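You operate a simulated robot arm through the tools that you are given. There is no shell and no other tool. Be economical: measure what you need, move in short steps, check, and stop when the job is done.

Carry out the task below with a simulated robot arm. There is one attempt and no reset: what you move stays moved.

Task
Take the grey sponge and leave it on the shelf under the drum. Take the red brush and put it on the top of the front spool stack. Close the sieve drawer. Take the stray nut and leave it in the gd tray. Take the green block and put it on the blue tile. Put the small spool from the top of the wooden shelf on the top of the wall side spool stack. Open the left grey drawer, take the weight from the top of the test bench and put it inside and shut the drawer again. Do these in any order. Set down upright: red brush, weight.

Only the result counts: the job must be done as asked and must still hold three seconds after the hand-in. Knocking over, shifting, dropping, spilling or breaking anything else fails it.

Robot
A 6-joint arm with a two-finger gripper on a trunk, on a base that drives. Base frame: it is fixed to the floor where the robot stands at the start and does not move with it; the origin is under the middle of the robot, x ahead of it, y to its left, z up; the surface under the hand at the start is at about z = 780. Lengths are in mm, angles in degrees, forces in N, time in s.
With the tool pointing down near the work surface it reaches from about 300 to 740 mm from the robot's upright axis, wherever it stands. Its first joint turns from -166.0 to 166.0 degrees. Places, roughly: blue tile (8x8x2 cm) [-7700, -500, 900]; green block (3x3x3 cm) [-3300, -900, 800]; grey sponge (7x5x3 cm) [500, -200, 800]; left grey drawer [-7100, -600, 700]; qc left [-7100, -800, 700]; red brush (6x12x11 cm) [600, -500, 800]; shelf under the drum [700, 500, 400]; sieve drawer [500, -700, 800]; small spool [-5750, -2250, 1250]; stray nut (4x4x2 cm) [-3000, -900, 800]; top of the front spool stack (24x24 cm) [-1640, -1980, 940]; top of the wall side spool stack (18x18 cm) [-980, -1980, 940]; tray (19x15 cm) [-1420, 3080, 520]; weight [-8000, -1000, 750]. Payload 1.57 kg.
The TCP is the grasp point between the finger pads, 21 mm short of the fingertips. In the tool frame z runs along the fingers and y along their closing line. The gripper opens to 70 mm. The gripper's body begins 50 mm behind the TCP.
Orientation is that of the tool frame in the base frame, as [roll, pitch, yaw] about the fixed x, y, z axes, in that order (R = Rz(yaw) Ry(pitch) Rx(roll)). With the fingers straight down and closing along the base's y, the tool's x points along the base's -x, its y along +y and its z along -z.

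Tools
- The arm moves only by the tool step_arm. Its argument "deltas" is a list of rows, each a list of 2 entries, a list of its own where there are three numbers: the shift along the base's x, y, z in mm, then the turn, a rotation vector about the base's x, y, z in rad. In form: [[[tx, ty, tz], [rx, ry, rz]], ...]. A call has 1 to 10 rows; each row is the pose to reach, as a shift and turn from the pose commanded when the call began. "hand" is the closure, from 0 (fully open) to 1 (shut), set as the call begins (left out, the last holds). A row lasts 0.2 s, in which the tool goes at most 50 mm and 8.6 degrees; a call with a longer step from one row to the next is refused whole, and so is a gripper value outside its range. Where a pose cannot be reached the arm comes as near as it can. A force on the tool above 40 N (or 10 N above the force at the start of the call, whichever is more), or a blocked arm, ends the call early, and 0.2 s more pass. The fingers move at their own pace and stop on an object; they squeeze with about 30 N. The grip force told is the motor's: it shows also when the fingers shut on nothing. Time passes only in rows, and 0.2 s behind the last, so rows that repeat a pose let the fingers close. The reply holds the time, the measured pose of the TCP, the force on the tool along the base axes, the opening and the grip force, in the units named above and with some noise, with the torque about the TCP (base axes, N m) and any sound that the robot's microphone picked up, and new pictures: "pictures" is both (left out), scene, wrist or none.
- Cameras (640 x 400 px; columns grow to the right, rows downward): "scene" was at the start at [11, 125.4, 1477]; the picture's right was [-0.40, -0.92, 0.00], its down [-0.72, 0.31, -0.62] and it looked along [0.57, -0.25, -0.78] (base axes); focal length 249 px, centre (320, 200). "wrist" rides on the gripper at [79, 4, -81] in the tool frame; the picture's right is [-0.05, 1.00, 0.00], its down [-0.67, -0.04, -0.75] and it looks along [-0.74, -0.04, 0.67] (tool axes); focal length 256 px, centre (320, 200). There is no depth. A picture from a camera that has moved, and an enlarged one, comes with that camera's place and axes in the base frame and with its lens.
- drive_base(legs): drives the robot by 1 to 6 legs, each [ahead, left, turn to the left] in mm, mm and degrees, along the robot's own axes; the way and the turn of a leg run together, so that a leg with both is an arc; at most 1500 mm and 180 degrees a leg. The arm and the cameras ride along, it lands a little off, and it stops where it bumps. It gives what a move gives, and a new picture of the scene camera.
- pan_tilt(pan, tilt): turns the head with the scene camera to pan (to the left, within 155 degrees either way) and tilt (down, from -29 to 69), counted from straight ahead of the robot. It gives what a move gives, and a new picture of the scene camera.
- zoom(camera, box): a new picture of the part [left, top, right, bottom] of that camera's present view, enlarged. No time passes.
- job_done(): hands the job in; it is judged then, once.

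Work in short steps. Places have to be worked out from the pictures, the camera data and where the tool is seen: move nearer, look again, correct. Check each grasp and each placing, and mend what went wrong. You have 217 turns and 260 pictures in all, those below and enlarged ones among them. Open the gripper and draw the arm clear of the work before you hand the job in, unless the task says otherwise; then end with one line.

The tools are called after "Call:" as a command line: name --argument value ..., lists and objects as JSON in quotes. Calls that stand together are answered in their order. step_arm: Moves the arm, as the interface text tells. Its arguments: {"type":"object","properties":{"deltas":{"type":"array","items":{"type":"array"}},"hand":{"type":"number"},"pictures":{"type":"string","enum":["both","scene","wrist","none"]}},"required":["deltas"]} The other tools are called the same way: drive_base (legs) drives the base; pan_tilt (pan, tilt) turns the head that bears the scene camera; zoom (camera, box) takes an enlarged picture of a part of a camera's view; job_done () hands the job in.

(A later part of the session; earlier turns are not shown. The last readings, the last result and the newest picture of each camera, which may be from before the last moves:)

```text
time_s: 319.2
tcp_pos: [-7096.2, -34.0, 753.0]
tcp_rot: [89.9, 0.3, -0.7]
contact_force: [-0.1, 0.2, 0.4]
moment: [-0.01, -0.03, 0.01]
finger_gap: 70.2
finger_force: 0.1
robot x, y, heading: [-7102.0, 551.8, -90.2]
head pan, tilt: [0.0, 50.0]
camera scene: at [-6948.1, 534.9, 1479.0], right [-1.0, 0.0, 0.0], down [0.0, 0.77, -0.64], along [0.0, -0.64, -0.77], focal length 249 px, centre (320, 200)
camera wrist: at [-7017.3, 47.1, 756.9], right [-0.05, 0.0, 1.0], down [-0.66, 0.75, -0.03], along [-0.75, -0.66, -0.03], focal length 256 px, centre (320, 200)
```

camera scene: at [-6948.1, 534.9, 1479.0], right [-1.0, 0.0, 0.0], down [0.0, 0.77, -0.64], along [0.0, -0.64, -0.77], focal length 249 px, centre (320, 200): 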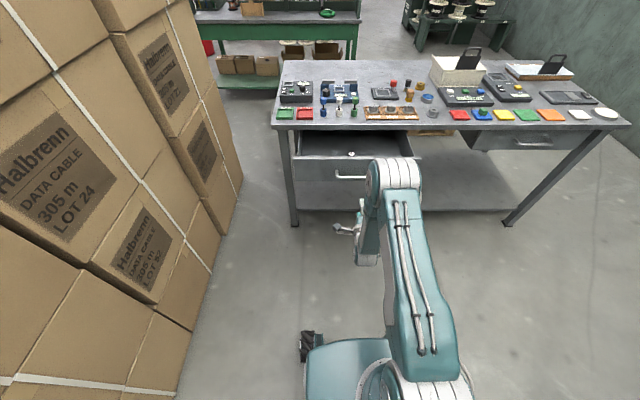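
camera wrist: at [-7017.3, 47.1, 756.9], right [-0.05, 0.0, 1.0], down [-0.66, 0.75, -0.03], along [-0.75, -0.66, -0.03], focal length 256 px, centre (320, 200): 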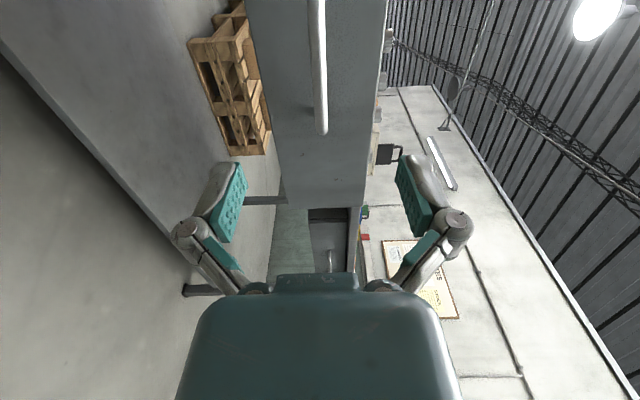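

The bar lines up in z. I retract the arm a bit, then drive forward so the later push is within reach.

Call:
step_arm --deltas '[[[0, 45, 0], [0, 0, 0]], [[0, 90, 0], [0, 0, 0]], [[0, 125, 0], [0, 0, 0]]]' --pictures "none"

Call:
drive_base --legs '[[220, 0, 0]]'

Call:
step_arm --deltas '[[[0, 0, 0], [0, 0, 0]]]' --pictures "wrist"

```text
time_s: 320.0
tcp_pos: [-7097.2, 91.6, 753.1]
tcp_rot: [90.0, 0.3, -0.8]
contact_force: [0.8, 0.0, -0.4]
moment: [-0.02, -0.02, 0.0]
finger_gap: 69.8
finger_force: 0.0
robot x, y, heading: [-7101.9, 554.2, -90.0]
head pan, tilt: [0.0, 50.0]
```

```text
time_s: 321.7
tcp_pos: [-7096.4, -129.8, 752.0]
tcp_rot: [90.0, 0.3, -0.5]
contact_force: [-0.7, -0.1, 0.4]
moment: [-0.03, -0.01, -0.02]
finger_gap: 70.0
finger_force: 0.2
robot x, y, heading: [-7100.6, 328.0, -90.1]
head pan, tilt: [0.0, 50.0]
camera scene: at [-6948.2, 315.4, 1479.0], right [-1.0, 0.0, 0.0], down [0.0, 0.77, -0.64], along [0.0, -0.64, -0.77], focal length 249 px, centre (320, 200)
```

scene: 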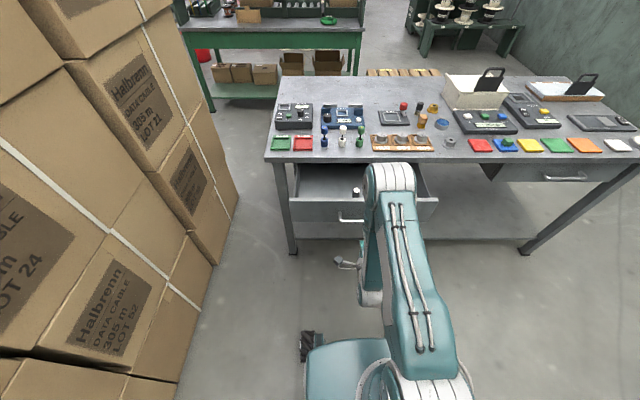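

```text
time_s: 322.1
tcp_pos: [-7096.3, -130.2, 752.8]
tcp_rot: [90.0, 0.3, -0.6]
contact_force: [0.9, 0.7, 0.0]
moment: [0.01, 0.01, 0.01]
finger_gap: 70.2
finger_force: 0.1
robot x, y, heading: [-7104.1, 333.8, -90.2]
head pan, tilt: [0.0, 50.0]
camera wrist: at [-7016.0, -47.6, 756.5], right [-0.05, 0.0, 1.0], down [-0.66, 0.75, -0.03], along [-0.75, -0.66, -0.03], focal length 256 px, centre (320, 200)
```

wrist: 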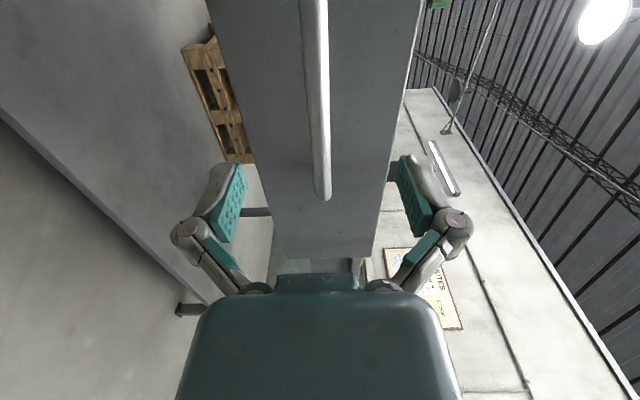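

Well lined up. I advance to y≈−185 and grip the bar.

Call:
step_arm --deltas '[[[0, -25, -1], [0, 0, 0]], [[0, -55, -1], [0, 0, 0]]]' --pictures "none"

Call:
step_arm --deltas '[[[0, 0, 0], [0, 0, 0]], [[0, 0, 0], [0, 0, 0]], [[0, 0, 0], [0, 0, 0]]]' --hand 1 --pictures "none"

```text
time_s: 322.7
tcp_pos: [-7096.0, -184.1, 752.1]
tcp_rot: [90.1, 0.3, -0.6]
contact_force: [-0.1, 0.1, 0.6]
moment: [0.02, -0.03, -0.02]
finger_gap: 70.0
finger_force: 0.1
robot x, y, heading: [-7100.6, 337.4, -89.9]
head pan, tilt: [0.0, 50.0]
```

```text
time_s: 323.5
tcp_pos: [-7096.4, -184.2, 751.4]
tcp_rot: [90.0, 0.3, -0.5]
contact_force: [0.0, -0.8, -3.3]
moment: [0.03, -0.16, 0.1]
finger_gap: 13.8
finger_force: 31.9
robot x, y, heading: [-7105.5, 333.8, -90.2]
head pan, tilt: [0.0, 50.0]
```

Gripped (13.8 mm). I push slowly toward closed.

Call:
step_arm --deltas '[[[0, -8, 0], [0, 0, 0]], [[0, -20, 0], [0, 0, 0]], [[0, -34, 0], [0, 0, 0]], [[0, -48, 0], [0, 0, 0]], [[0, -62, 0], [0, 0, 0]], [[0, -76, 0], [0, 0, 0]], [[0, -90, 0], [0, 0, 0]], [[0, -104, 0], [0, 0, 0]], [[0, -118, 0], [0, 0, 0]], [[0, -130, 0], [0, 0, 0]]]' --pictures "none"

Call:
step_arm --deltas '[[[0, -12, 0], [0, 0, 0]], [[0, -24, 0], [0, 0, 0]], [[0, -36, 0], [0, 0, 0]], [[0, -48, 0], [0, 0, 0]], [[0, -60, 0], [0, 0, 0]], [[0, -72, 0], [0, 0, 0]], [[0, -82, 0], [0, 0, 0]], [[0, -90, 0], [0, 0, 0]], [[0, -95, 0], [0, 0, 0]], [[0, -100, 0], [0, 0, 0]]]' --pictures "both"

```text
time_s: 325.7
tcp_pos: [-7096.6, -315.6, 751.7]
tcp_rot: [89.8, 0.3, -0.4]
contact_force: [0.5, 0.5, 15.5]
moment: [-0.19, -0.21, 0.32]
finger_gap: 13.4
finger_force: 31.8
robot x, y, heading: [-7100.9, 332.0, -89.9]
head pan, tilt: [0.0, 50.0]
```

```text
time_s: 327.9
tcp_pos: [-7096.5, -414.0, 750.9]
tcp_rot: [89.9, 0.3, -0.4]
contact_force: [0.1, 22.9, 18.1]
moment: [0.01, -0.46, 0.04]
finger_gap: 13.0
finger_force: 32.4
robot x, y, heading: [-7105.6, 334.0, -90.0]
head pan, tilt: [0.0, 50.0]
camera scene: at [-6948.4, 317.4, 1479.1], right [-1.0, 0.0, 0.0], down [0.0, 0.77, -0.64], along [0.0, -0.64, -0.77], focal length 249 px, centre (320, 200)
camera wrist: at [-7016.0, -331.9, 755.7], right [-0.05, 0.0, 1.0], down [-0.66, 0.75, -0.03], along [-0.75, -0.66, -0.03], focal length 256 px, centre (320, 200)
```

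scene: 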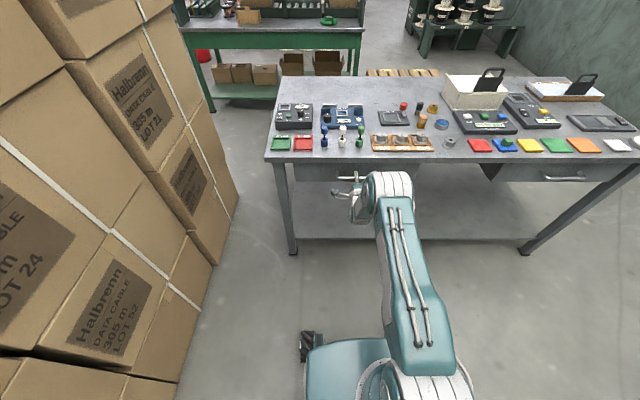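
wrist: 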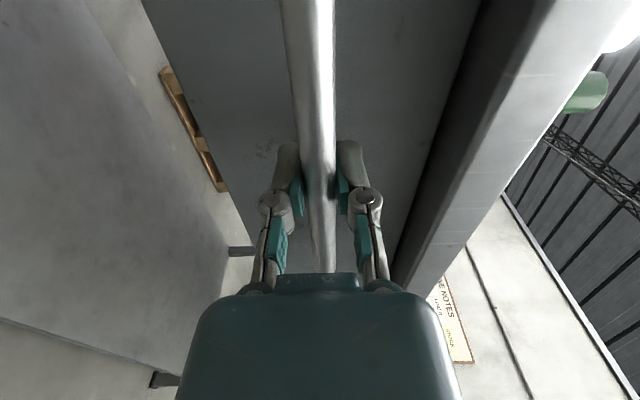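

Resistance of 23 N at y −414 suggests it is shut. One more gentle push to be sure, then release and back away.

Call:
step_arm --deltas '[[[0, -4, 0], [0, 0, 0]], [[0, -8, 0], [0, 0, 0]]]' --pictures "none"

Call:
step_arm --deltas '[[[0, 2, 0], [0, 0, 0]], [[0, 2, 0], [0, 0, 0]], [[0, 2, 0], [0, 0, 0]], [[0, 35, 0], [0, 0, 0]], [[0, 80, 0], [0, 0, 0]], [[0, 125, 0], [0, 0, 0]], [[0, 170, 0], [0, 0, 0]]]' --hand 0 --pictures "both"

```text
time_s: 328.5
tcp_pos: [-7096.4, -424.1, 752.6]
tcp_rot: [90.0, 0.3, -0.5]
contact_force: [0.1, 10.1, 12.4]
moment: [0.11, -0.22, 0.03]
finger_gap: 14.5
finger_force: 31.9
robot x, y, heading: [-7101.3, 333.9, -90.1]
head pan, tilt: [0.0, 50.0]
```

```text
time_s: 330.1
tcp_pos: [-7096.0, -251.9, 752.0]
tcp_rot: [89.9, 0.3, -0.4]
contact_force: [0.9, 0.7, 0.2]
moment: [0.02, 0.0, 0.02]
finger_gap: 70.1
finger_force: 0.2
robot x, y, heading: [-7104.8, 331.9, -89.8]
head pan, tilt: [0.0, 50.0]
camera scene: at [-6948.2, 315.2, 1479.0], right [-1.0, 0.0, 0.0], down [0.0, 0.77, -0.64], along [0.0, -0.64, -0.77], focal length 249 px, centre (320, 200)
camera wrist: at [-7016.3, -169.9, 756.2], right [-0.05, 0.0, 1.0], down [-0.66, 0.75, -0.03], along [-0.75, -0.66, -0.03], focal length 256 px, centre (320, 200)
```

scene: 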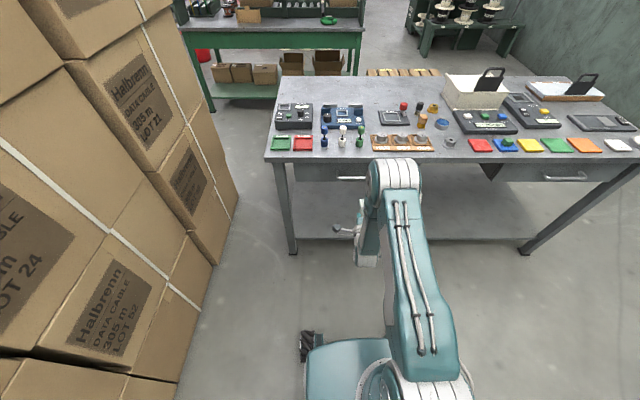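
wrist: 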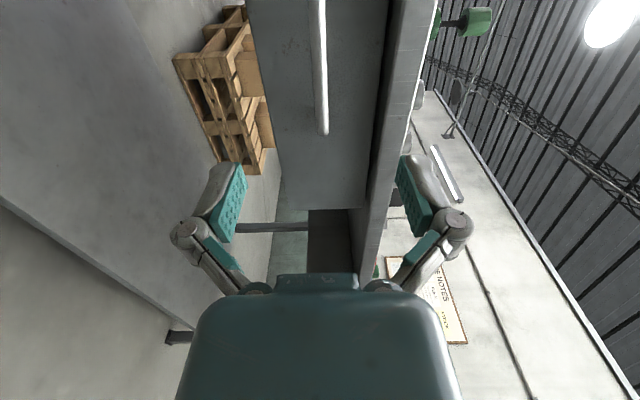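

The drawer is shut (handle back at y≈−409). I back off and restore the hand to pointing down.

Call:
drive_base --legs '[[-300, 0, 0]]'

Call:
step_arm --deltas '[[[0, 10, 30], [0.148, 0, 0]], [[0, 20, 60], [0.296, 0, 0]], [[0, 30, 90], [0.444, 0, 0]], [[0, 40, 120], [0.592, 0, 0]], [[0, 50, 150], [0.74, 0, 0]], [[0, 60, 180], [0.888, 0, 0]], [[0, 70, 210], [1.036, 0, 0]], [[0, 80, 240], [1.184, 0, 0]], [[0, 90, 270], [1.332, 0, 0]], [[0, 100, 300], [1.48, 0, 0]]]' --pictures "none"

Call:
step_arm --deltas '[[[0, 10, 0], [0.09, 0, 0]]]' --pictures "none"

Call:
step_arm --deltas '[[[0, 5, 0], [0, 0, 0.147]], [[0, 10, 0], [0, 0, 0.294]], [[0, 15, 0], [0, 0, 0.441]], [[0, 20, 0], [0, 0, 0.588]], [[0, 25, 0], [0, 0, 0.735]], [[0, 30, 0], [0, 0, 0.882]], [[0, 35, 0], [0, 0, 1.029]], [[0, 40, 0], [0, 0, 1.176]], [[0, 45, 0], [0, 0, 1.323]], [[0, 50, 0], [0, 0, 1.47]]]' --pictures "none"

```text
time_s: 332.2
tcp_pos: [-7096.8, 51.3, 751.7]
tcp_rot: [90.0, 0.3, -0.5]
contact_force: [-0.2, -0.2, 0.9]
moment: [-0.03, -0.02, 0.0]
finger_gap: 70.2
finger_force: 0.1
robot x, y, heading: [-7102.2, 638.7, -90.0]
head pan, tilt: [0.0, 50.0]
camera scene: at [-6948.5, 618.4, 1479.0], right [-1.0, 0.0, 0.0], down [0.0, 0.77, -0.64], along [0.0, -0.64, -0.77], focal length 249 px, centre (320, 200)
```

scene: 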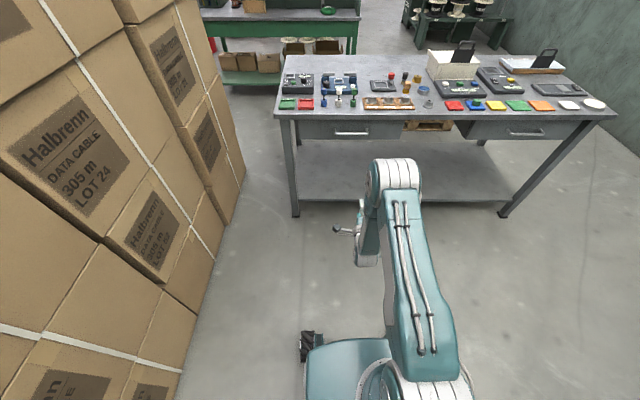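

```text
time_s: 334.4
tcp_pos: [-7095.9, 150.9, 1053.0]
tcp_rot: [174.9, 0.6, 0.2]
contact_force: [-0.7, 0.5, 0.3]
moment: [-0.01, -0.03, -0.03]
finger_gap: 70.1
finger_force: 0.1
robot x, y, heading: [-7107.3, 637.4, -89.8]
head pan, tilt: [0.0, 50.0]
```

```text
time_s: 334.8
tcp_pos: [-7096.9, 161.3, 1053.3]
tcp_rot: [179.9, 0.5, 0.2]
contact_force: [-0.6, 0.7, -0.1]
moment: [0.01, -0.05, 0.03]
finger_gap: 70.0
finger_force: 0.0
robot x, y, heading: [-7102.4, 635.8, -89.5]
head pan, tilt: [0.0, 50.0]
```

```text
time_s: 337.0
tcp_pos: [-7095.1, 212.3, 1053.2]
tcp_rot: [179.9, 0.5, 84.7]
contact_force: [-0.5, 0.6, -0.6]
moment: [-0.02, 0.01, 0.03]
finger_gap: 70.2
finger_force: 0.2
robot x, y, heading: [-7101.9, 635.2, -90.0]
head pan, tilt: [0.0, 50.0]
```

The drawer is flush like its neighbour. Now back around to the south aisle: back up, turn to face +x and drive east along y≈1800.

Call:
drive_base --legs '[[-1165, 0, 0], [0, 0, 90], [1500, 0, 0], [1500, 0, 0], [1500, 0, 0]]'

```text
time_s: 368.0
tcp_pos: [-2151.2, 1997.4, 1052.5]
tcp_rot: [179.9, 0.5, 178.1]
contact_force: [-0.5, 0.2, 0.3]
moment: [-0.02, -0.01, 0.0]
finger_gap: 70.0
finger_force: 0.1
robot x, y, heading: [-2574.3, 1961.4, 3.7]
head pan, tilt: [0.0, 50.0]
camera scene: at [-2566.4, 2119.3, 1479.0], right [0.06, -1.0, 0.0], down [-0.77, -0.05, -0.64], along [0.64, 0.04, -0.77], focal length 249 px, centre (320, 200)
```

scene: 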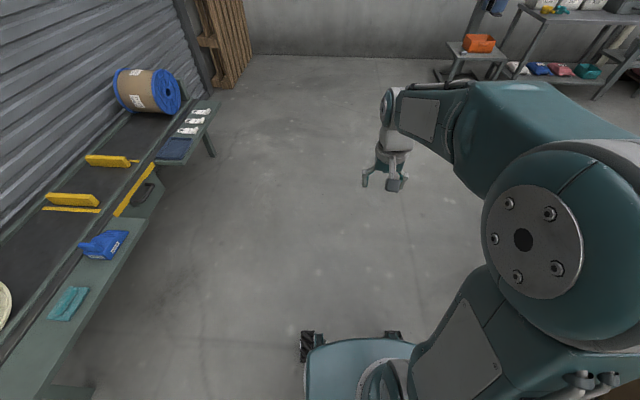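

The dark-blue tray at (175,150) is the gd tray. I correct the heading and continue east, then strafe south.

Call:
drive_base --legs '[[1500, 0, -3.7], [540, 0, 0], [0, -1500, 0], [0, -1500, 0]]'

```text
time_s: 392.3
tcp_pos: [-45.4, -956.6, 1053.0]
tcp_rot: [179.9, 0.5, 175.9]
contact_force: [0.2, 0.0, -0.2]
moment: [-0.01, 0.02, 0.0]
finger_gap: 70.1
finger_force: 0.0
robot x, y, heading: [-468.4, -978.7, 1.4]
head pan, tilt: [0.0, 50.0]
camera scene: at [-455.4, -820.0, 1478.9], right [0.03, -1.0, 0.0], down [-0.77, -0.02, -0.64], along [0.64, 0.02, -0.77], focal length 249 px, centre (320, 200)
```

scene: 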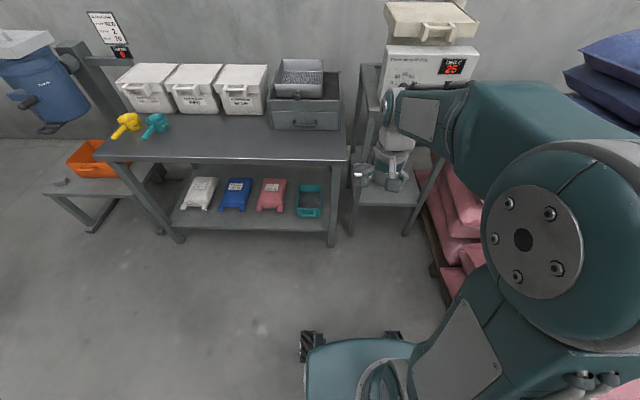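

Sieve drawer confirmed closed. I continue: shift right, then reverse west along the aisle.

Call:
drive_base --legs '[[0, -185, -1.4], [-950, 0, 0], [0, -270, 0], [-1500, 0, 0], [-1200, 0, 0]]'

```text
time_s: 412.6
tcp_pos: [-3695.1, -1449.3, 1053.0]
tcp_rot: [180.0, 0.5, 175.7]
contact_force: [0.2, 0.0, -0.4]
moment: [-0.03, -0.03, 0.0]
finger_gap: 69.9
finger_force: 0.0
robot x, y, heading: [-4118.3, -1466.1, 1.3]
head pan, tilt: [0.0, 50.0]
camera scene: at [-4104.3, -1310.4, 1479.0], right [0.02, -1.0, 0.0], down [-0.77, -0.02, -0.64], along [0.64, 0.01, -0.77], focal length 249 px, centre (320, 200)
```

scene: 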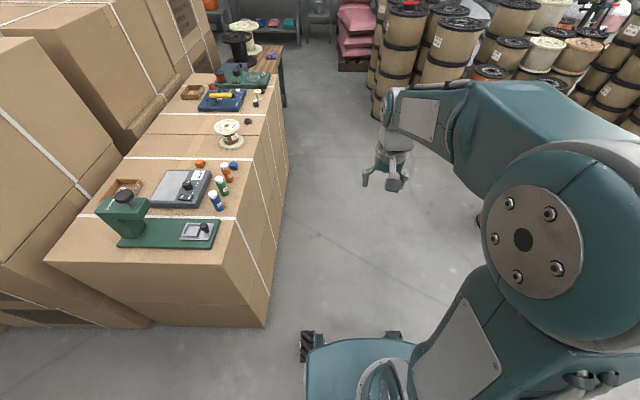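

Continue to x≈−5680 and turn right to face the green bench.

Call:
drive_base --legs '[[-1500, 0, -1.3], [-60, 0, 0], [0, 0, -90]]'

Call:
pan_tilt --pan 0 --tilt 25

```text
time_s: 424.4
tcp_pos: [-5670.0, -1907.9, 1053.4]
tcp_rot: [179.9, 0.5, 84.9]
contact_force: [0.6, 0.2, 0.5]
moment: [0.02, 0.02, 0.01]
finger_gap: 69.9
finger_force: 0.1
robot x, y, heading: [-5683.2, -1484.1, -89.6]
head pan, tilt: [0.0, 50.0]
camera scene: at [-5525.8, -1498.5, 1479.0], right [-1.0, -0.01, 0.0], down [-0.01, 0.77, -0.64], along [0.01, -0.64, -0.77], focal length 249 px, centre (320, 200)
```

scene: 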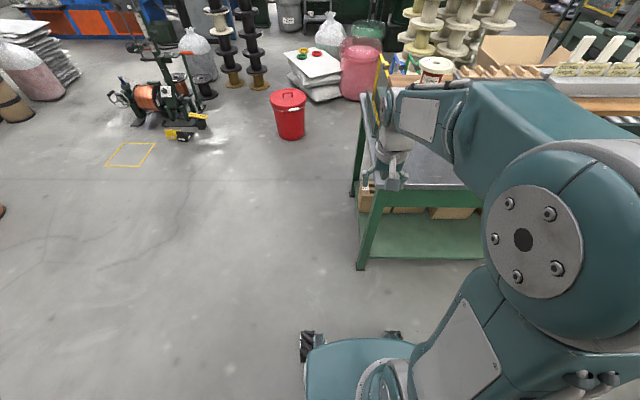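

```text
time_s: 425.3
tcp_pos: [-5669.1, -1907.7, 1053.2]
tcp_rot: [179.9, 0.5, 84.9]
contact_force: [-0.6, -0.6, 1.2]
moment: [0.01, 0.03, 0.02]
finger_gap: 70.0
finger_force: 0.0
robot x, y, heading: [-5682.4, -1482.2, -89.2]
head pan, tilt: [0.0, 25.0]
camera scene: at [-5525.7, -1513.6, 1516.4], right [-1.0, -0.01, 0.0], down [0.0, 0.42, -0.91], along [0.01, -0.91, -0.42], focal length 249 px, centre (320, 200)
```

scene: 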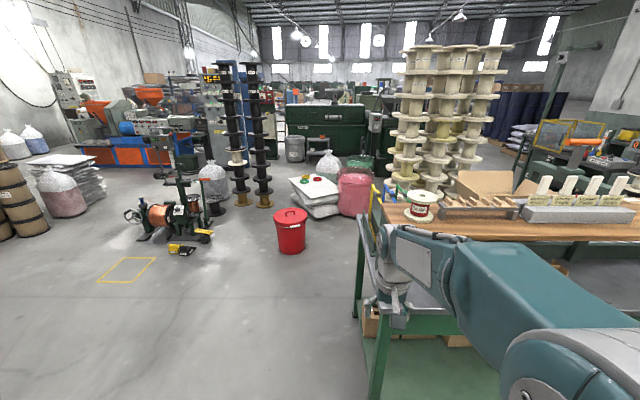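

Zooming on the shelf end to identify the small spool.

Call:
zoom --camera "scene" --box '[340, 140, 540, 270]'

```text
3.08 times, centred on (440, 205) of scene
camera zoom: at [-5525.7, -1513.6, 1516.4], right [-1.0, -0.01, 0.0], down [0.0, 0.42, -0.91], along [0.01, -0.91, -0.42], focal length 766 px, centre (-49, 185)
```

zoom: 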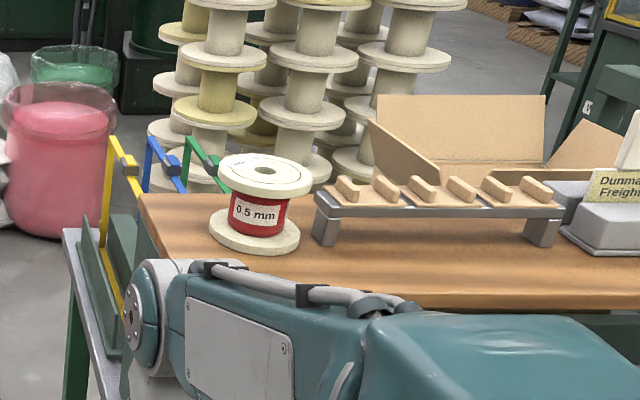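

The 0.5 mm red spool is the target. I strafe right for parallax to locate and size it.

Call:
drive_base --legs '[[0, -250, -0.5]]'

Call:
pan_tilt --pan 10 --tilt 30

Call:
zoom --camera "scene" --box '[280, 110, 440, 210]'

```text
time_s: 427.2
tcp_pos: [-5917.6, -1908.3, 1052.6]
tcp_rot: [-179.8, 0.6, 84.6]
contact_force: [0.9, 1.0, -0.4]
moment: [-0.01, 0.05, -0.02]
finger_gap: 69.8
finger_force: 0.1
robot x, y, heading: [-5930.0, -1479.1, -89.9]
head pan, tilt: [0.0, 25.0]
camera scene: at [-5765.5, -1516.1, 1515.3], right [-1.0, 0.0, 0.01], down [-0.01, 0.42, -0.91], along [0.0, -0.91, -0.42], focal length 249 px, centre (320, 200)
```

scene: 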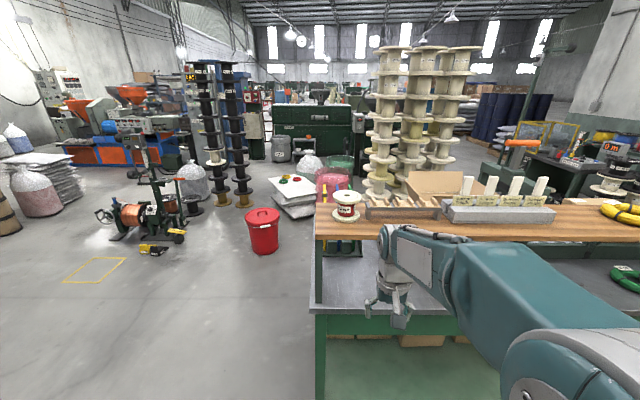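

```text
time_s: 427.9
tcp_pos: [-5922.1, -1908.6, 1053.2]
tcp_rot: [179.9, 0.4, 84.6]
contact_force: [0.0, 0.0, -0.1]
moment: [0.0, -0.02, 0.0]
finger_gap: 69.9
finger_force: 0.1
robot x, y, heading: [-5926.3, -1486.1, -90.0]
head pan, tilt: [10.0, 30.0]
camera scene: at [-5754.1, -1513.0, 1508.0], right [-0.98, -0.17, 0.0], down [-0.09, 0.49, -0.87], along [0.15, -0.85, -0.5], focal length 249 px, centre (320, 200)
```

scene: 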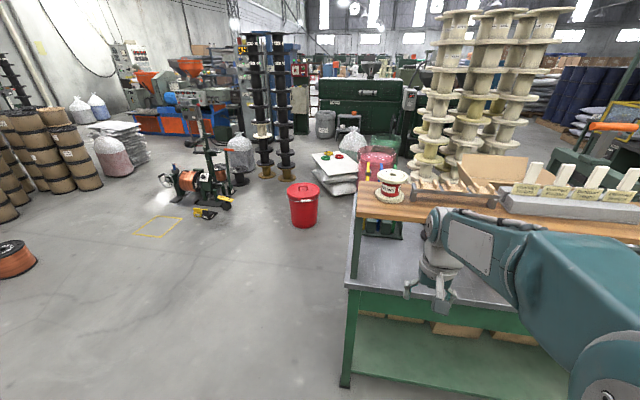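

```text
4.00 times, centred on (360, 160) of scene
camera zoom: at [-5754.1, -1513.0, 1508.0], right [-0.98, -0.17, 0.0], down [-0.09, 0.49, -0.87], along [0.15, -0.85, -0.5], focal length 996 px, centre (160, 360)
```

zoom: 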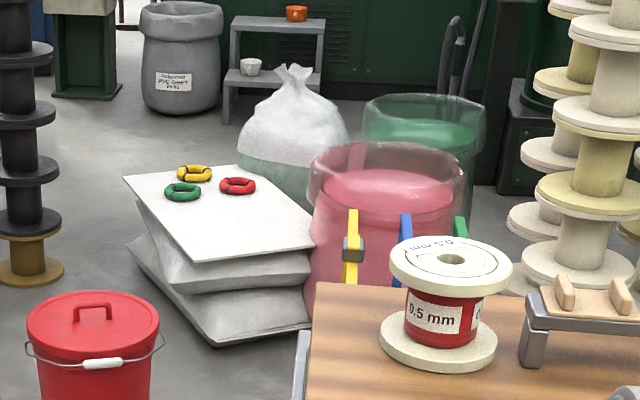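

Triangulation puts the spool near (−5857,−2270), z≈1150, with flanges ~100 mm, so too wide to grip from above. I'll probably pinch it horizontally. First I raise the hand and look at it with the wrist camera.

Call:
step_arm --deltas '[[[0, 0, 48], [0, 0, 0]], [[0, 0, 96], [0, 0, 0]], [[0, 0, 144], [0, 0, 0]], [[0, 0, 192], [0, 0, 0]], [[0, 0, 240], [0, 0, 0]], [[20, 0, 280], [0, 0, 0]], [[40, 0, 300], [0, 0, 0]]]' --pictures "wrist"

```text
time_s: 429.5
tcp_pos: [-5883.1, -1909.5, 1351.7]
tcp_rot: [179.7, 0.3, 84.5]
contact_force: [0.1, 0.2, 0.4]
moment: [0.02, -0.02, -0.01]
finger_gap: 69.9
finger_force: 0.0
robot x, y, heading: [-5931.2, -1486.7, -89.9]
head pan, tilt: [10.0, 30.0]
camera wrist: at [-5871.7, -1829.3, 1433.4], right [0.99, -0.15, 0.0], down [-0.1, -0.65, 0.75], along [-0.11, -0.74, -0.66], focal length 256 px, centre (320, 200)
```

wrist: 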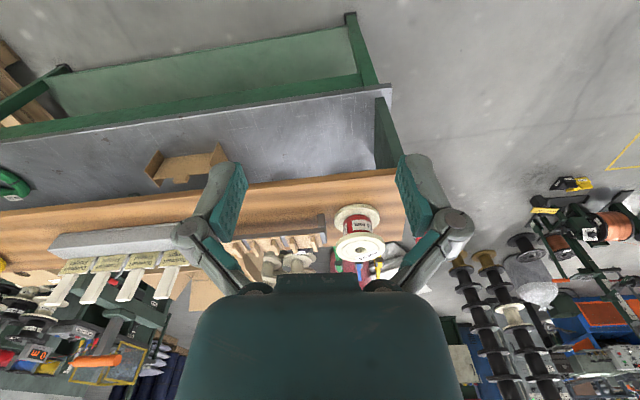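

Top flange centre is near (−5853,−2212,1205), with the flange ~87 mm across. I zoom in to measure the core.

Call:
zoom --camera "wrist" --box '[310, 190, 410, 270]'

```text
5.00 times, centred on (360, 230) of wrist
camera zoom: at [-5871.7, -1829.3, 1433.4], right [0.99, -0.15, 0.0], down [-0.1, -0.65, 0.75], along [-0.11, -0.74, -0.66], focal length 1280 px, centre (120, 50)
```

zoom: 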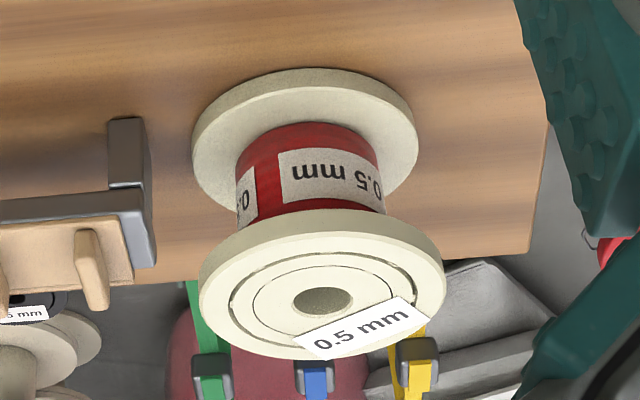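

The core is ~53 mm, so with horizontal fingers closing along x I can grip between the flanges. The shelf edge would foul a camera hanging below, so I'll yaw the hand 180° first to put the camera on top, then tilt forward.

Call:
step_arm --deltas '[[[0, 0, 0], [0, 0, -0.149]], [[0, 0, 0], [0, 0, -0.298]], [[0, 0, 0], [0, 0, -0.447]], [[0, 0, 0], [0, 0, -0.596]], [[0, 0, 0], [0, 0, -0.745]], [[0, 0, 0], [0, 0, -0.894]], [[0, 0, 0], [0, 0, -1.043]], [[0, 0, 0], [0, 0, -1.192]], [[0, 0, 0], [0, 0, -1.341]], [[0, 0, 0], [0, 0, -1.49]]]' --pictures "none"

Call:
step_arm --deltas '[[[0, 0, 0], [0, 0, -0.149]], [[0, 0, 0], [0, 0, -0.298]], [[0, 0, 0], [0, 0, -0.447]], [[0, 0, 0], [0, 0, -0.596]], [[0, 0, 0], [0, 0, -0.745]], [[0, 0, 0], [0, 0, -0.894]], [[0, 0, 0], [0, 0, -1.043]], [[0, 0, 0], [0, 0, -1.192]], [[0, 0, 0], [0, 0, -1.341]], [[0, 0, 0], [0, 0, -1.49]]]' --pictures "none"

```text
time_s: 431.7
tcp_pos: [-5884.7, -1909.5, 1352.8]
tcp_rot: [179.8, 0.5, -0.9]
contact_force: [-0.7, -0.3, -0.6]
moment: [-0.01, 0.01, 0.0]
finger_gap: 69.9
finger_force: 0.1
robot x, y, heading: [-5932.1, -1482.7, -90.2]
head pan, tilt: [10.0, 30.0]
```

```text
time_s: 433.9
tcp_pos: [-5950.9, -1910.1, 1352.9]
tcp_rot: [179.9, 0.5, -85.2]
contact_force: [-0.5, 0.6, -0.1]
moment: [-0.01, 0.0, 0.02]
finger_gap: 70.0
finger_force: 0.0
out of reach, approached as far as the arm can: row 9, 10
robot x, y, heading: [-5931.7, -1482.7, -90.0]
head pan, tilt: [10.0, 30.0]
```

Joint 6 is near its limit when the target is straight ahead. Standing further to +x makes the arm point right and frees ~15°, so I strafe left 250.

Call:
drive_base --legs '[[0, 250, 0]]'

Call:
step_arm --deltas '[[[-40, 0, 0], [0, 0, 0]], [[-80, 0, 0], [0, 0, -0.03]], [[-120, 0, 0], [0, 0, -0.08]], [[-155, 0, 0], [0, 0, -0.083]]]' --pictures "wrist"

```text
time_s: 435.7
tcp_pos: [-5710.1, -1909.8, 1353.6]
tcp_rot: [-179.9, 0.6, -85.0]
contact_force: [-1.7, -0.5, 0.8]
moment: [0.03, -0.08, -0.03]
finger_gap: 70.3
finger_force: 0.2
robot x, y, heading: [-5684.0, -1480.1, -90.3]
head pan, tilt: [10.0, 30.0]
camera scene: at [-5523.4, -1513.4, 1509.7], right [-0.98, -0.17, -0.01], down [-0.08, 0.49, -0.87], along [0.15, -0.85, -0.5], focal length 249 px, centre (320, 200)
```

scene: 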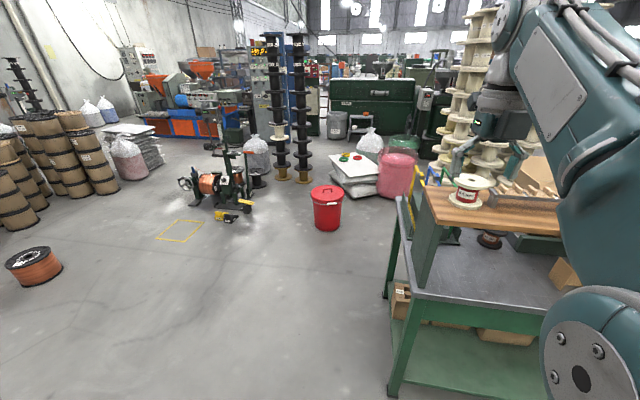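

```text
time_s: 436.7
tcp_pos: [-5849.5, -1907.3, 1344.3]
tcp_rot: [179.5, 0.4, -89.9]
contact_force: [1.0, -0.1, -0.1]
moment: [-0.02, 0.03, -0.04]
finger_gap: 70.2
finger_force: 0.0
out of reach, approached as far as the arm can: row 3, 4
robot x, y, heading: [-5685.1, -1485.1, -90.1]
head pan, tilt: [10.0, 30.0]
camera wrist: at [-5853.3, -1985.2, 1425.2], right [-1.0, 0.05, 0.01], down [0.04, 0.66, 0.75], along [0.03, 0.75, -0.66], focal length 256 px, centre (320, 200)
```

wrist: 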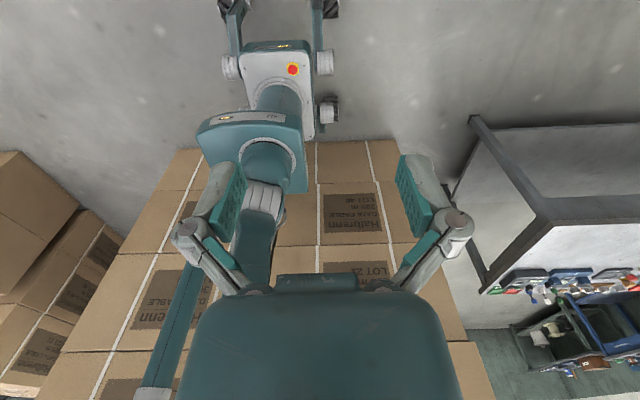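

Yaw −90° reached. Now I tilt the fingers forward to −y, lowering toward z≈1190 while staying at y≈−1910.

Call:
step_arm --deltas '[[[0, 0, -15], [-0.147, 0, 0]], [[0, 0, -30], [-0.294, 0, 0]], [[0, 0, -45], [-0.441, 0, 0]], [[0, 0, -60], [-0.588, 0, 0]], [[0, 0, -75], [-0.735, 0, 0]], [[0, 0, -90], [-0.882, 0, 0]], [[0, 0, -105], [-1.029, 0, 0]], [[0, 0, -120], [-1.176, 0, 0]], [[0, 0, -135], [-1.323, 0, 0]], [[0, 0, -150], [-1.47, 0, 0]]]' --pictures "both"

```text
time_s: 438.9
tcp_pos: [-5855.3, -1906.4, 1194.1]
tcp_rot: [178.4, -83.7, -88.7]
contact_force: [0.3, -0.3, 0.1]
moment: [0.04, 0.0, 0.01]
finger_gap: 69.9
finger_force: 0.0
robot x, y, heading: [-5682.8, -1489.0, -89.9]
head pan, tilt: [10.0, 30.0]
camera scene: at [-5513.4, -1512.6, 1508.6], right [-0.98, -0.17, 0.0], down [-0.09, 0.49, -0.87], along [0.15, -0.85, -0.5], focal length 249 px, centre (320, 200)
camera wrist: at [-5859.0, -1833.1, 1281.4], right [-1.0, 0.01, -0.05], down [0.04, 0.81, -0.58], along [0.03, -0.58, -0.81], focal length 256 px, centre (320, 200)
```

scene: 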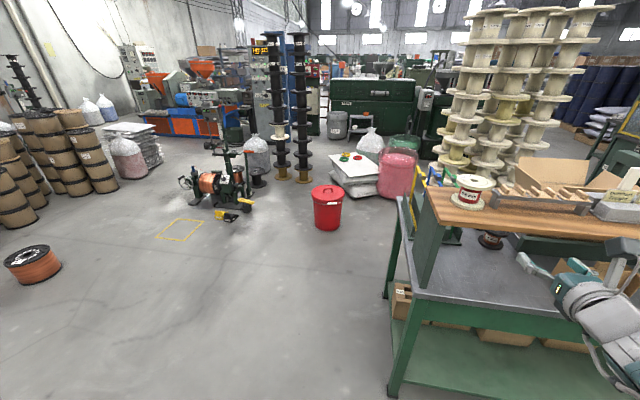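
wrist: 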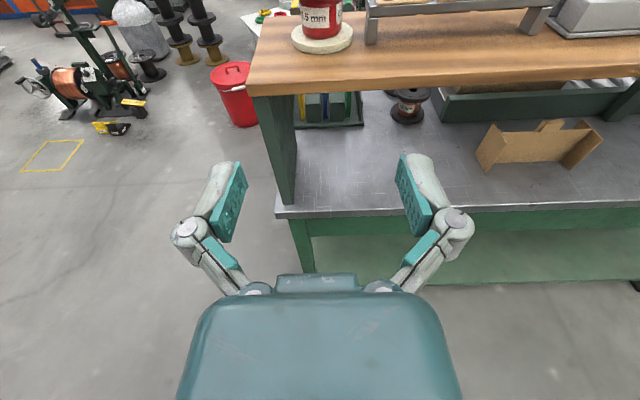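

Horizontal with the camera on top. The spool is straight ahead, its base at z≈1126. I drive 150 mm ahead (staying short of it), then finish the tilt and set z≈1166.

Call:
drive_base --legs '[[150, 0, 0]]'

Call:
step_arm --deltas '[[[0, 0, -15], [-0.055, 0, 0]], [[0, 0, -26], [-0.108, 0, 0]]]' --pictures "both"

```text
time_s: 440.3
tcp_pos: [-5855.0, -2055.7, 1194.4]
tcp_rot: [178.5, -83.7, -88.8]
contact_force: [0.3, 1.1, 0.1]
moment: [0.03, -0.02, -0.01]
finger_gap: 69.7
finger_force: 0.0
robot x, y, heading: [-5681.8, -1636.1, -89.8]
head pan, tilt: [10.0, 30.0]
camera scene: at [-5513.4, -1661.6, 1508.6], right [-0.98, -0.17, 0.0], down [-0.09, 0.49, -0.87], along [0.15, -0.85, -0.5], focal length 249 px, centre (320, 200)
```

scene: 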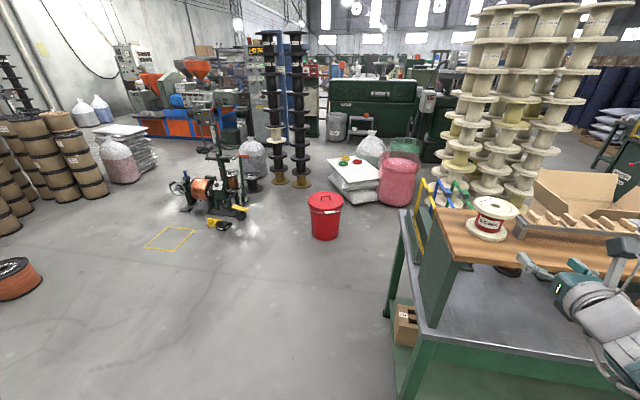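

```text
time_s: 440.9
tcp_pos: [-5854.8, -2056.0, 1167.9]
tcp_rot: [110.3, -89.8, -20.7]
contact_force: [0.7, 0.7, 0.2]
moment: [0.02, 0.03, 0.04]
finger_gap: 69.7
finger_force: 0.0
robot x, y, heading: [-5682.3, -1630.2, -89.8]
head pan, tilt: [10.0, 30.0]
camera scene: at [-5513.5, -1661.7, 1508.6], right [-0.98, -0.17, 0.0], down [-0.09, 0.49, -0.87], along [0.15, -0.85, -0.5], focal length 249 px, centre (320, 200)
camera wrist: at [-5859.4, -1973.4, 1247.5], right [-1.0, 0.01, -0.05], down [0.04, 0.75, -0.67], along [0.03, -0.67, -0.74], focal length 256 px, centre (320, 200)
```

scene: 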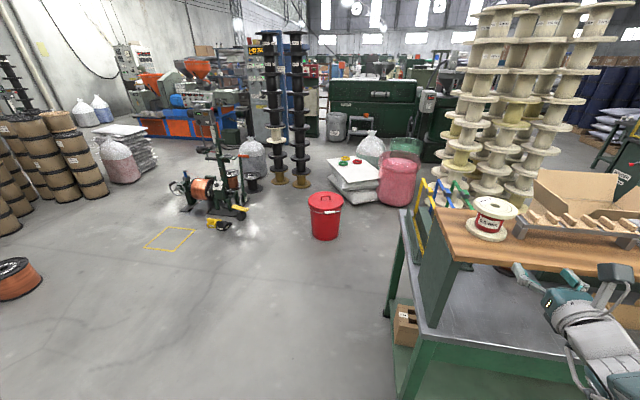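
wrist: 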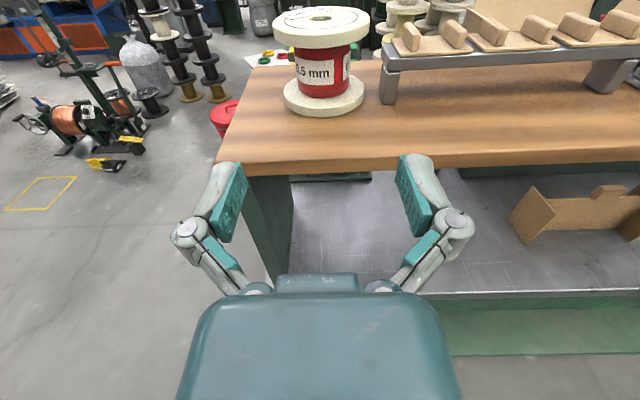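

Combining views, the spool is ~98 mm wide with a ~60 mm core at (−5860,−2272), bottom z≈1097 and top ≈1183. I set z 1148, x −5860, and advance to y≈−2170 to check alignment.

Call:
step_arm --deltas '[[[-5, -30, -8], [0, 0, 0]], [[-5, -60, -16], [0, 0, 0]], [[-5, -90, -20], [0, 0, 0]], [[-5, -114, -20], [0, 0, 0]]]' --pictures "both"

Call:
zoom --camera "scene" --box '[440, 180, 600, 280]'

```text
time_s: 441.9
tcp_pos: [-5860.5, -2170.5, 1147.6]
tcp_rot: [141.7, -89.8, -51.9]
contact_force: [-0.1, -0.4, 0.9]
moment: [0.01, -0.03, -0.01]
finger_gap: 70.2
finger_force: 0.0
robot x, y, heading: [-5681.8, -1632.0, -90.3]
head pan, tilt: [10.0, 30.0]
camera scene: at [-5513.8, -1662.3, 1508.6], right [-0.98, -0.17, 0.0], down [-0.09, 0.49, -0.87], along [0.15, -0.85, -0.5], focal length 249 px, centre (320, 200)
camera wrist: at [-5864.6, -2087.6, 1227.7], right [-1.0, 0.0, -0.05], down [0.04, 0.75, -0.66], along [0.04, -0.67, -0.75], focal length 256 px, centre (320, 200)
```

scene: 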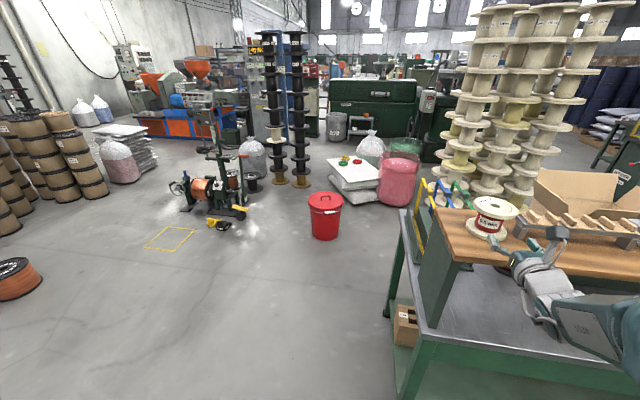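
wrist: 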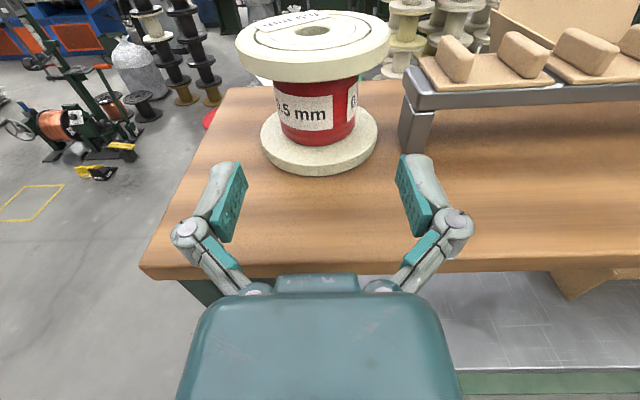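

```text
4.00 times, centred on (520, 230) of scene
camera zoom: at [-5513.8, -1662.3, 1508.6], right [-0.98, -0.17, 0.0], down [-0.09, 0.49, -0.87], along [0.15, -0.85, -0.5], focal length 996 px, centre (-480, 80)
```

zoom: 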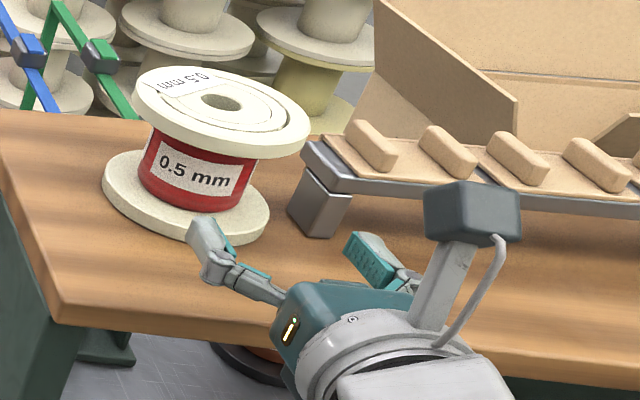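

Very clear: core ~58 mm at x≈−5857, y≈−2277, with the gap between flanges z 1108–1165. I shift (+3, z −7) and advance to y≈−2267 in small steps.

Call:
step_arm --deltas '[[[3, -10, -7], [0, 0, 0]], [[3, -30, -7], [0, 0, 0]], [[3, -50, -7], [0, 0, 0]], [[3, -65, -7], [0, 0, 0]]]' --pictures "wrist"

Call:
zoom --camera "scene" --box '[440, 180, 600, 280]'

```text
time_s: 442.8
tcp_pos: [-5859.1, -2217.6, 1141.5]
tcp_rot: [142.7, -89.8, -53.0]
contact_force: [1.4, 12.1, 4.4]
moment: [0.76, -0.12, 0.17]
finger_gap: 70.1
finger_force: 0.2
robot x, y, heading: [-5684.3, -1627.3, -90.1]
head pan, tilt: [10.0, 30.0]
stopped in row 4: the force on the tool passed its limit at 67 N (the readings are from after the stop); the commanded pose is now the measured one
camera wrist: at [-5861.9, -2136.1, 1221.0], right [-1.0, 0.01, -0.05], down [0.04, 0.75, -0.66], along [0.03, -0.66, -0.75], focal length 256 px, centre (320, 200)
```

wrist: 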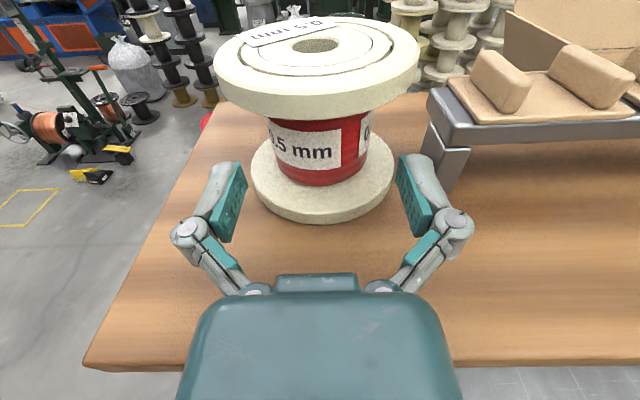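

```text
4.00 times, centred on (520, 230) of scene
camera zoom: at [-5513.3, -1661.1, 1508.6], right [-0.98, -0.17, 0.0], down [-0.09, 0.49, -0.87], along [0.15, -0.85, -0.5], focal length 996 px, centre (-480, 80)
```

zoom: 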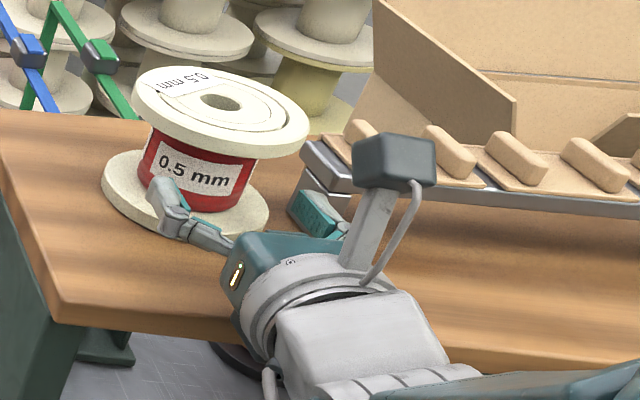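

The spool hasn't moved. The moment shows the wrist underside touched the shelf's front edge. I back off, tilt the fingers 15° downward so the wrist rises, and check.

Call:
step_arm --deltas '[[[0, 20, 2], [0, 0, 0]], [[0, 40, 4], [0.13, 0, 0]], [[0, 45, 4], [0.26, 0, 0]]]' --pictures "wrist"

Call:
zoom --camera "scene" --box '[440, 180, 600, 280]'

```text
time_s: 443.6
tcp_pos: [-5858.6, -2174.6, 1143.9]
tcp_rot: [179.2, -74.8, -89.5]
contact_force: [0.9, -0.8, -0.4]
moment: [-0.02, 0.03, -0.02]
finger_gap: 70.1
finger_force: 0.0
robot x, y, heading: [-5681.2, -1635.4, -89.8]
head pan, tilt: [10.0, 30.0]
camera wrist: at [-5862.4, -2116.5, 1241.9], right [-1.0, 0.02, -0.05], down [0.04, 0.89, -0.45], along [0.03, -0.45, -0.89], focal length 256 px, centre (320, 200)
```

wrist: 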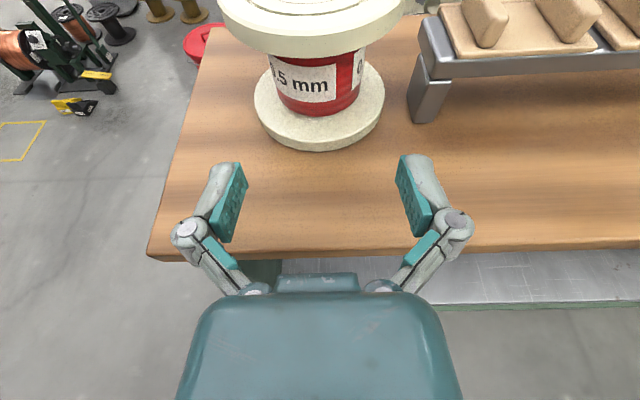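

```text
4.00 times, centred on (520, 230) of scene
camera zoom: at [-5513.4, -1662.7, 1508.6], right [-0.98, -0.17, 0.0], down [-0.09, 0.49, -0.87], along [0.15, -0.85, -0.5], focal length 996 px, centre (-480, 80)
```

zoom: 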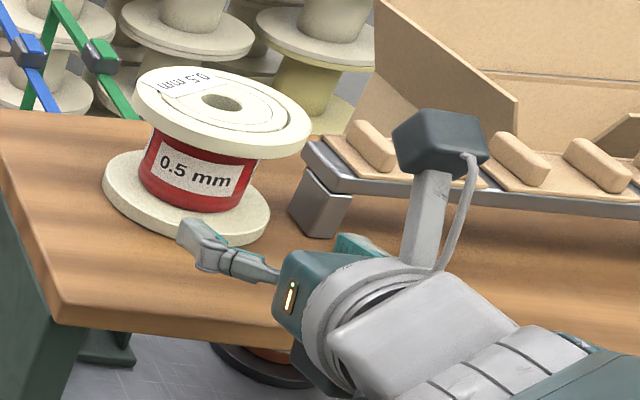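

Wrist clearance is better now. I advance in small steps.

Call:
step_arm --deltas '[[[0, -25, 0], [0, 0, 0]], [[0, -45, 0], [0, 0, 0]], [[0, -60, 0], [0, 0, 0]], [[0, -72, 0], [0, 0, 0]]]' --pictures "wrist"

Call:
zoom --camera "scene" --box '[440, 180, 600, 280]'

```text
time_s: 444.6
tcp_pos: [-5858.4, -2248.1, 1143.8]
tcp_rot: [179.2, -74.9, -89.5]
contact_force: [-0.2, 1.1, -0.4]
moment: [-0.01, 0.05, -0.01]
finger_gap: 70.1
finger_force: 0.0
robot x, y, heading: [-5680.7, -1632.3, -90.0]
head pan, tilt: [10.0, 30.0]
camera wrist: at [-5862.5, -2188.3, 1241.6], right [-1.0, 0.02, -0.05], down [0.04, 0.89, -0.45], along [0.03, -0.45, -0.89], focal length 256 px, centre (320, 200)
```

wrist: 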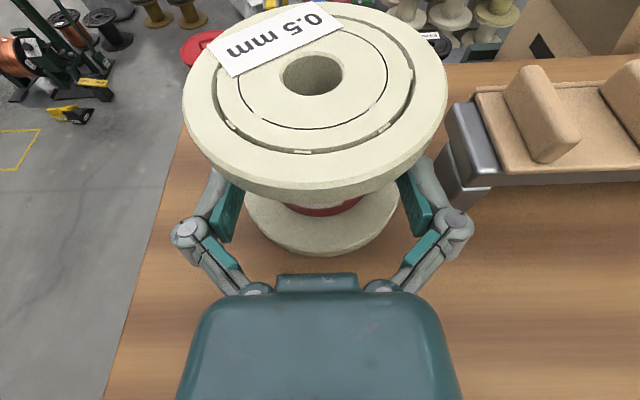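

```text
4.00 times, centred on (520, 230) of scene
camera zoom: at [-5513.8, -1662.9, 1508.6], right [-0.98, -0.17, 0.0], down [-0.09, 0.49, -0.87], along [0.15, -0.85, -0.5], focal length 996 px, centre (-480, 80)
```

zoom: 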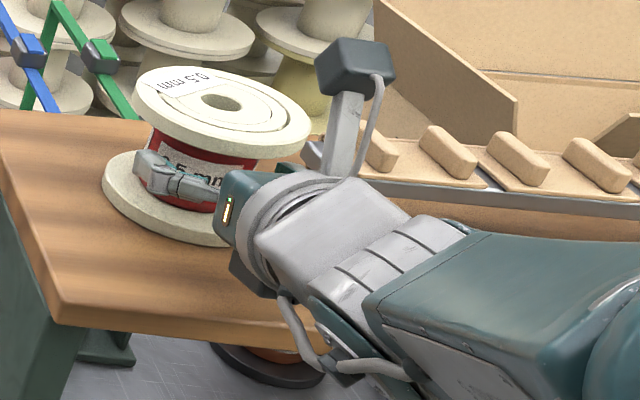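

Both fingers straddle the core inside the flange gap. A final 16 mm forward, then close.

Call:
step_arm --deltas '[[[0, -9, 0], [0, 0, 0]], [[0, -17, 0], [0, 0, 0]]]' --pictures "none"

Call:
step_arm --deltas '[[[0, 0, 0], [0, 0, 0]], [[0, 0, 0], [0, 0, 0]], [[0, 0, 0], [0, 0, 0]]]' --hand 1 --pictures "wrist"

```text
time_s: 445.1
tcp_pos: [-5857.7, -2264.5, 1144.4]
tcp_rot: [179.3, -74.9, -89.7]
contact_force: [0.4, 0.0, 0.0]
moment: [0.01, 0.0, -0.02]
finger_gap: 70.1
finger_force: 0.3
robot x, y, heading: [-5684.7, -1634.5, -89.8]
head pan, tilt: [10.0, 30.0]
```

```text
time_s: 445.9
tcp_pos: [-5858.3, -2263.5, 1144.7]
tcp_rot: [179.3, -74.7, -89.6]
contact_force: [-0.1, -0.5, 2.0]
moment: [-0.15, 0.0, 0.08]
finger_gap: 58.7
finger_force: 29.9
robot x, y, heading: [-5681.0, -1634.7, -90.0]
head pan, tilt: [10.0, 30.0]
camera wrist: at [-5862.4, -2205.1, 1242.2], right [-1.0, 0.02, -0.05], down [0.04, 0.89, -0.45], along [0.03, -0.45, -0.89], focal length 256 px, centre (320, 200)
```

wrist: 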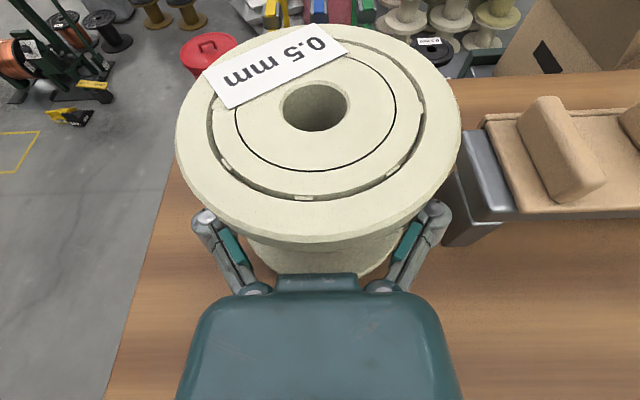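

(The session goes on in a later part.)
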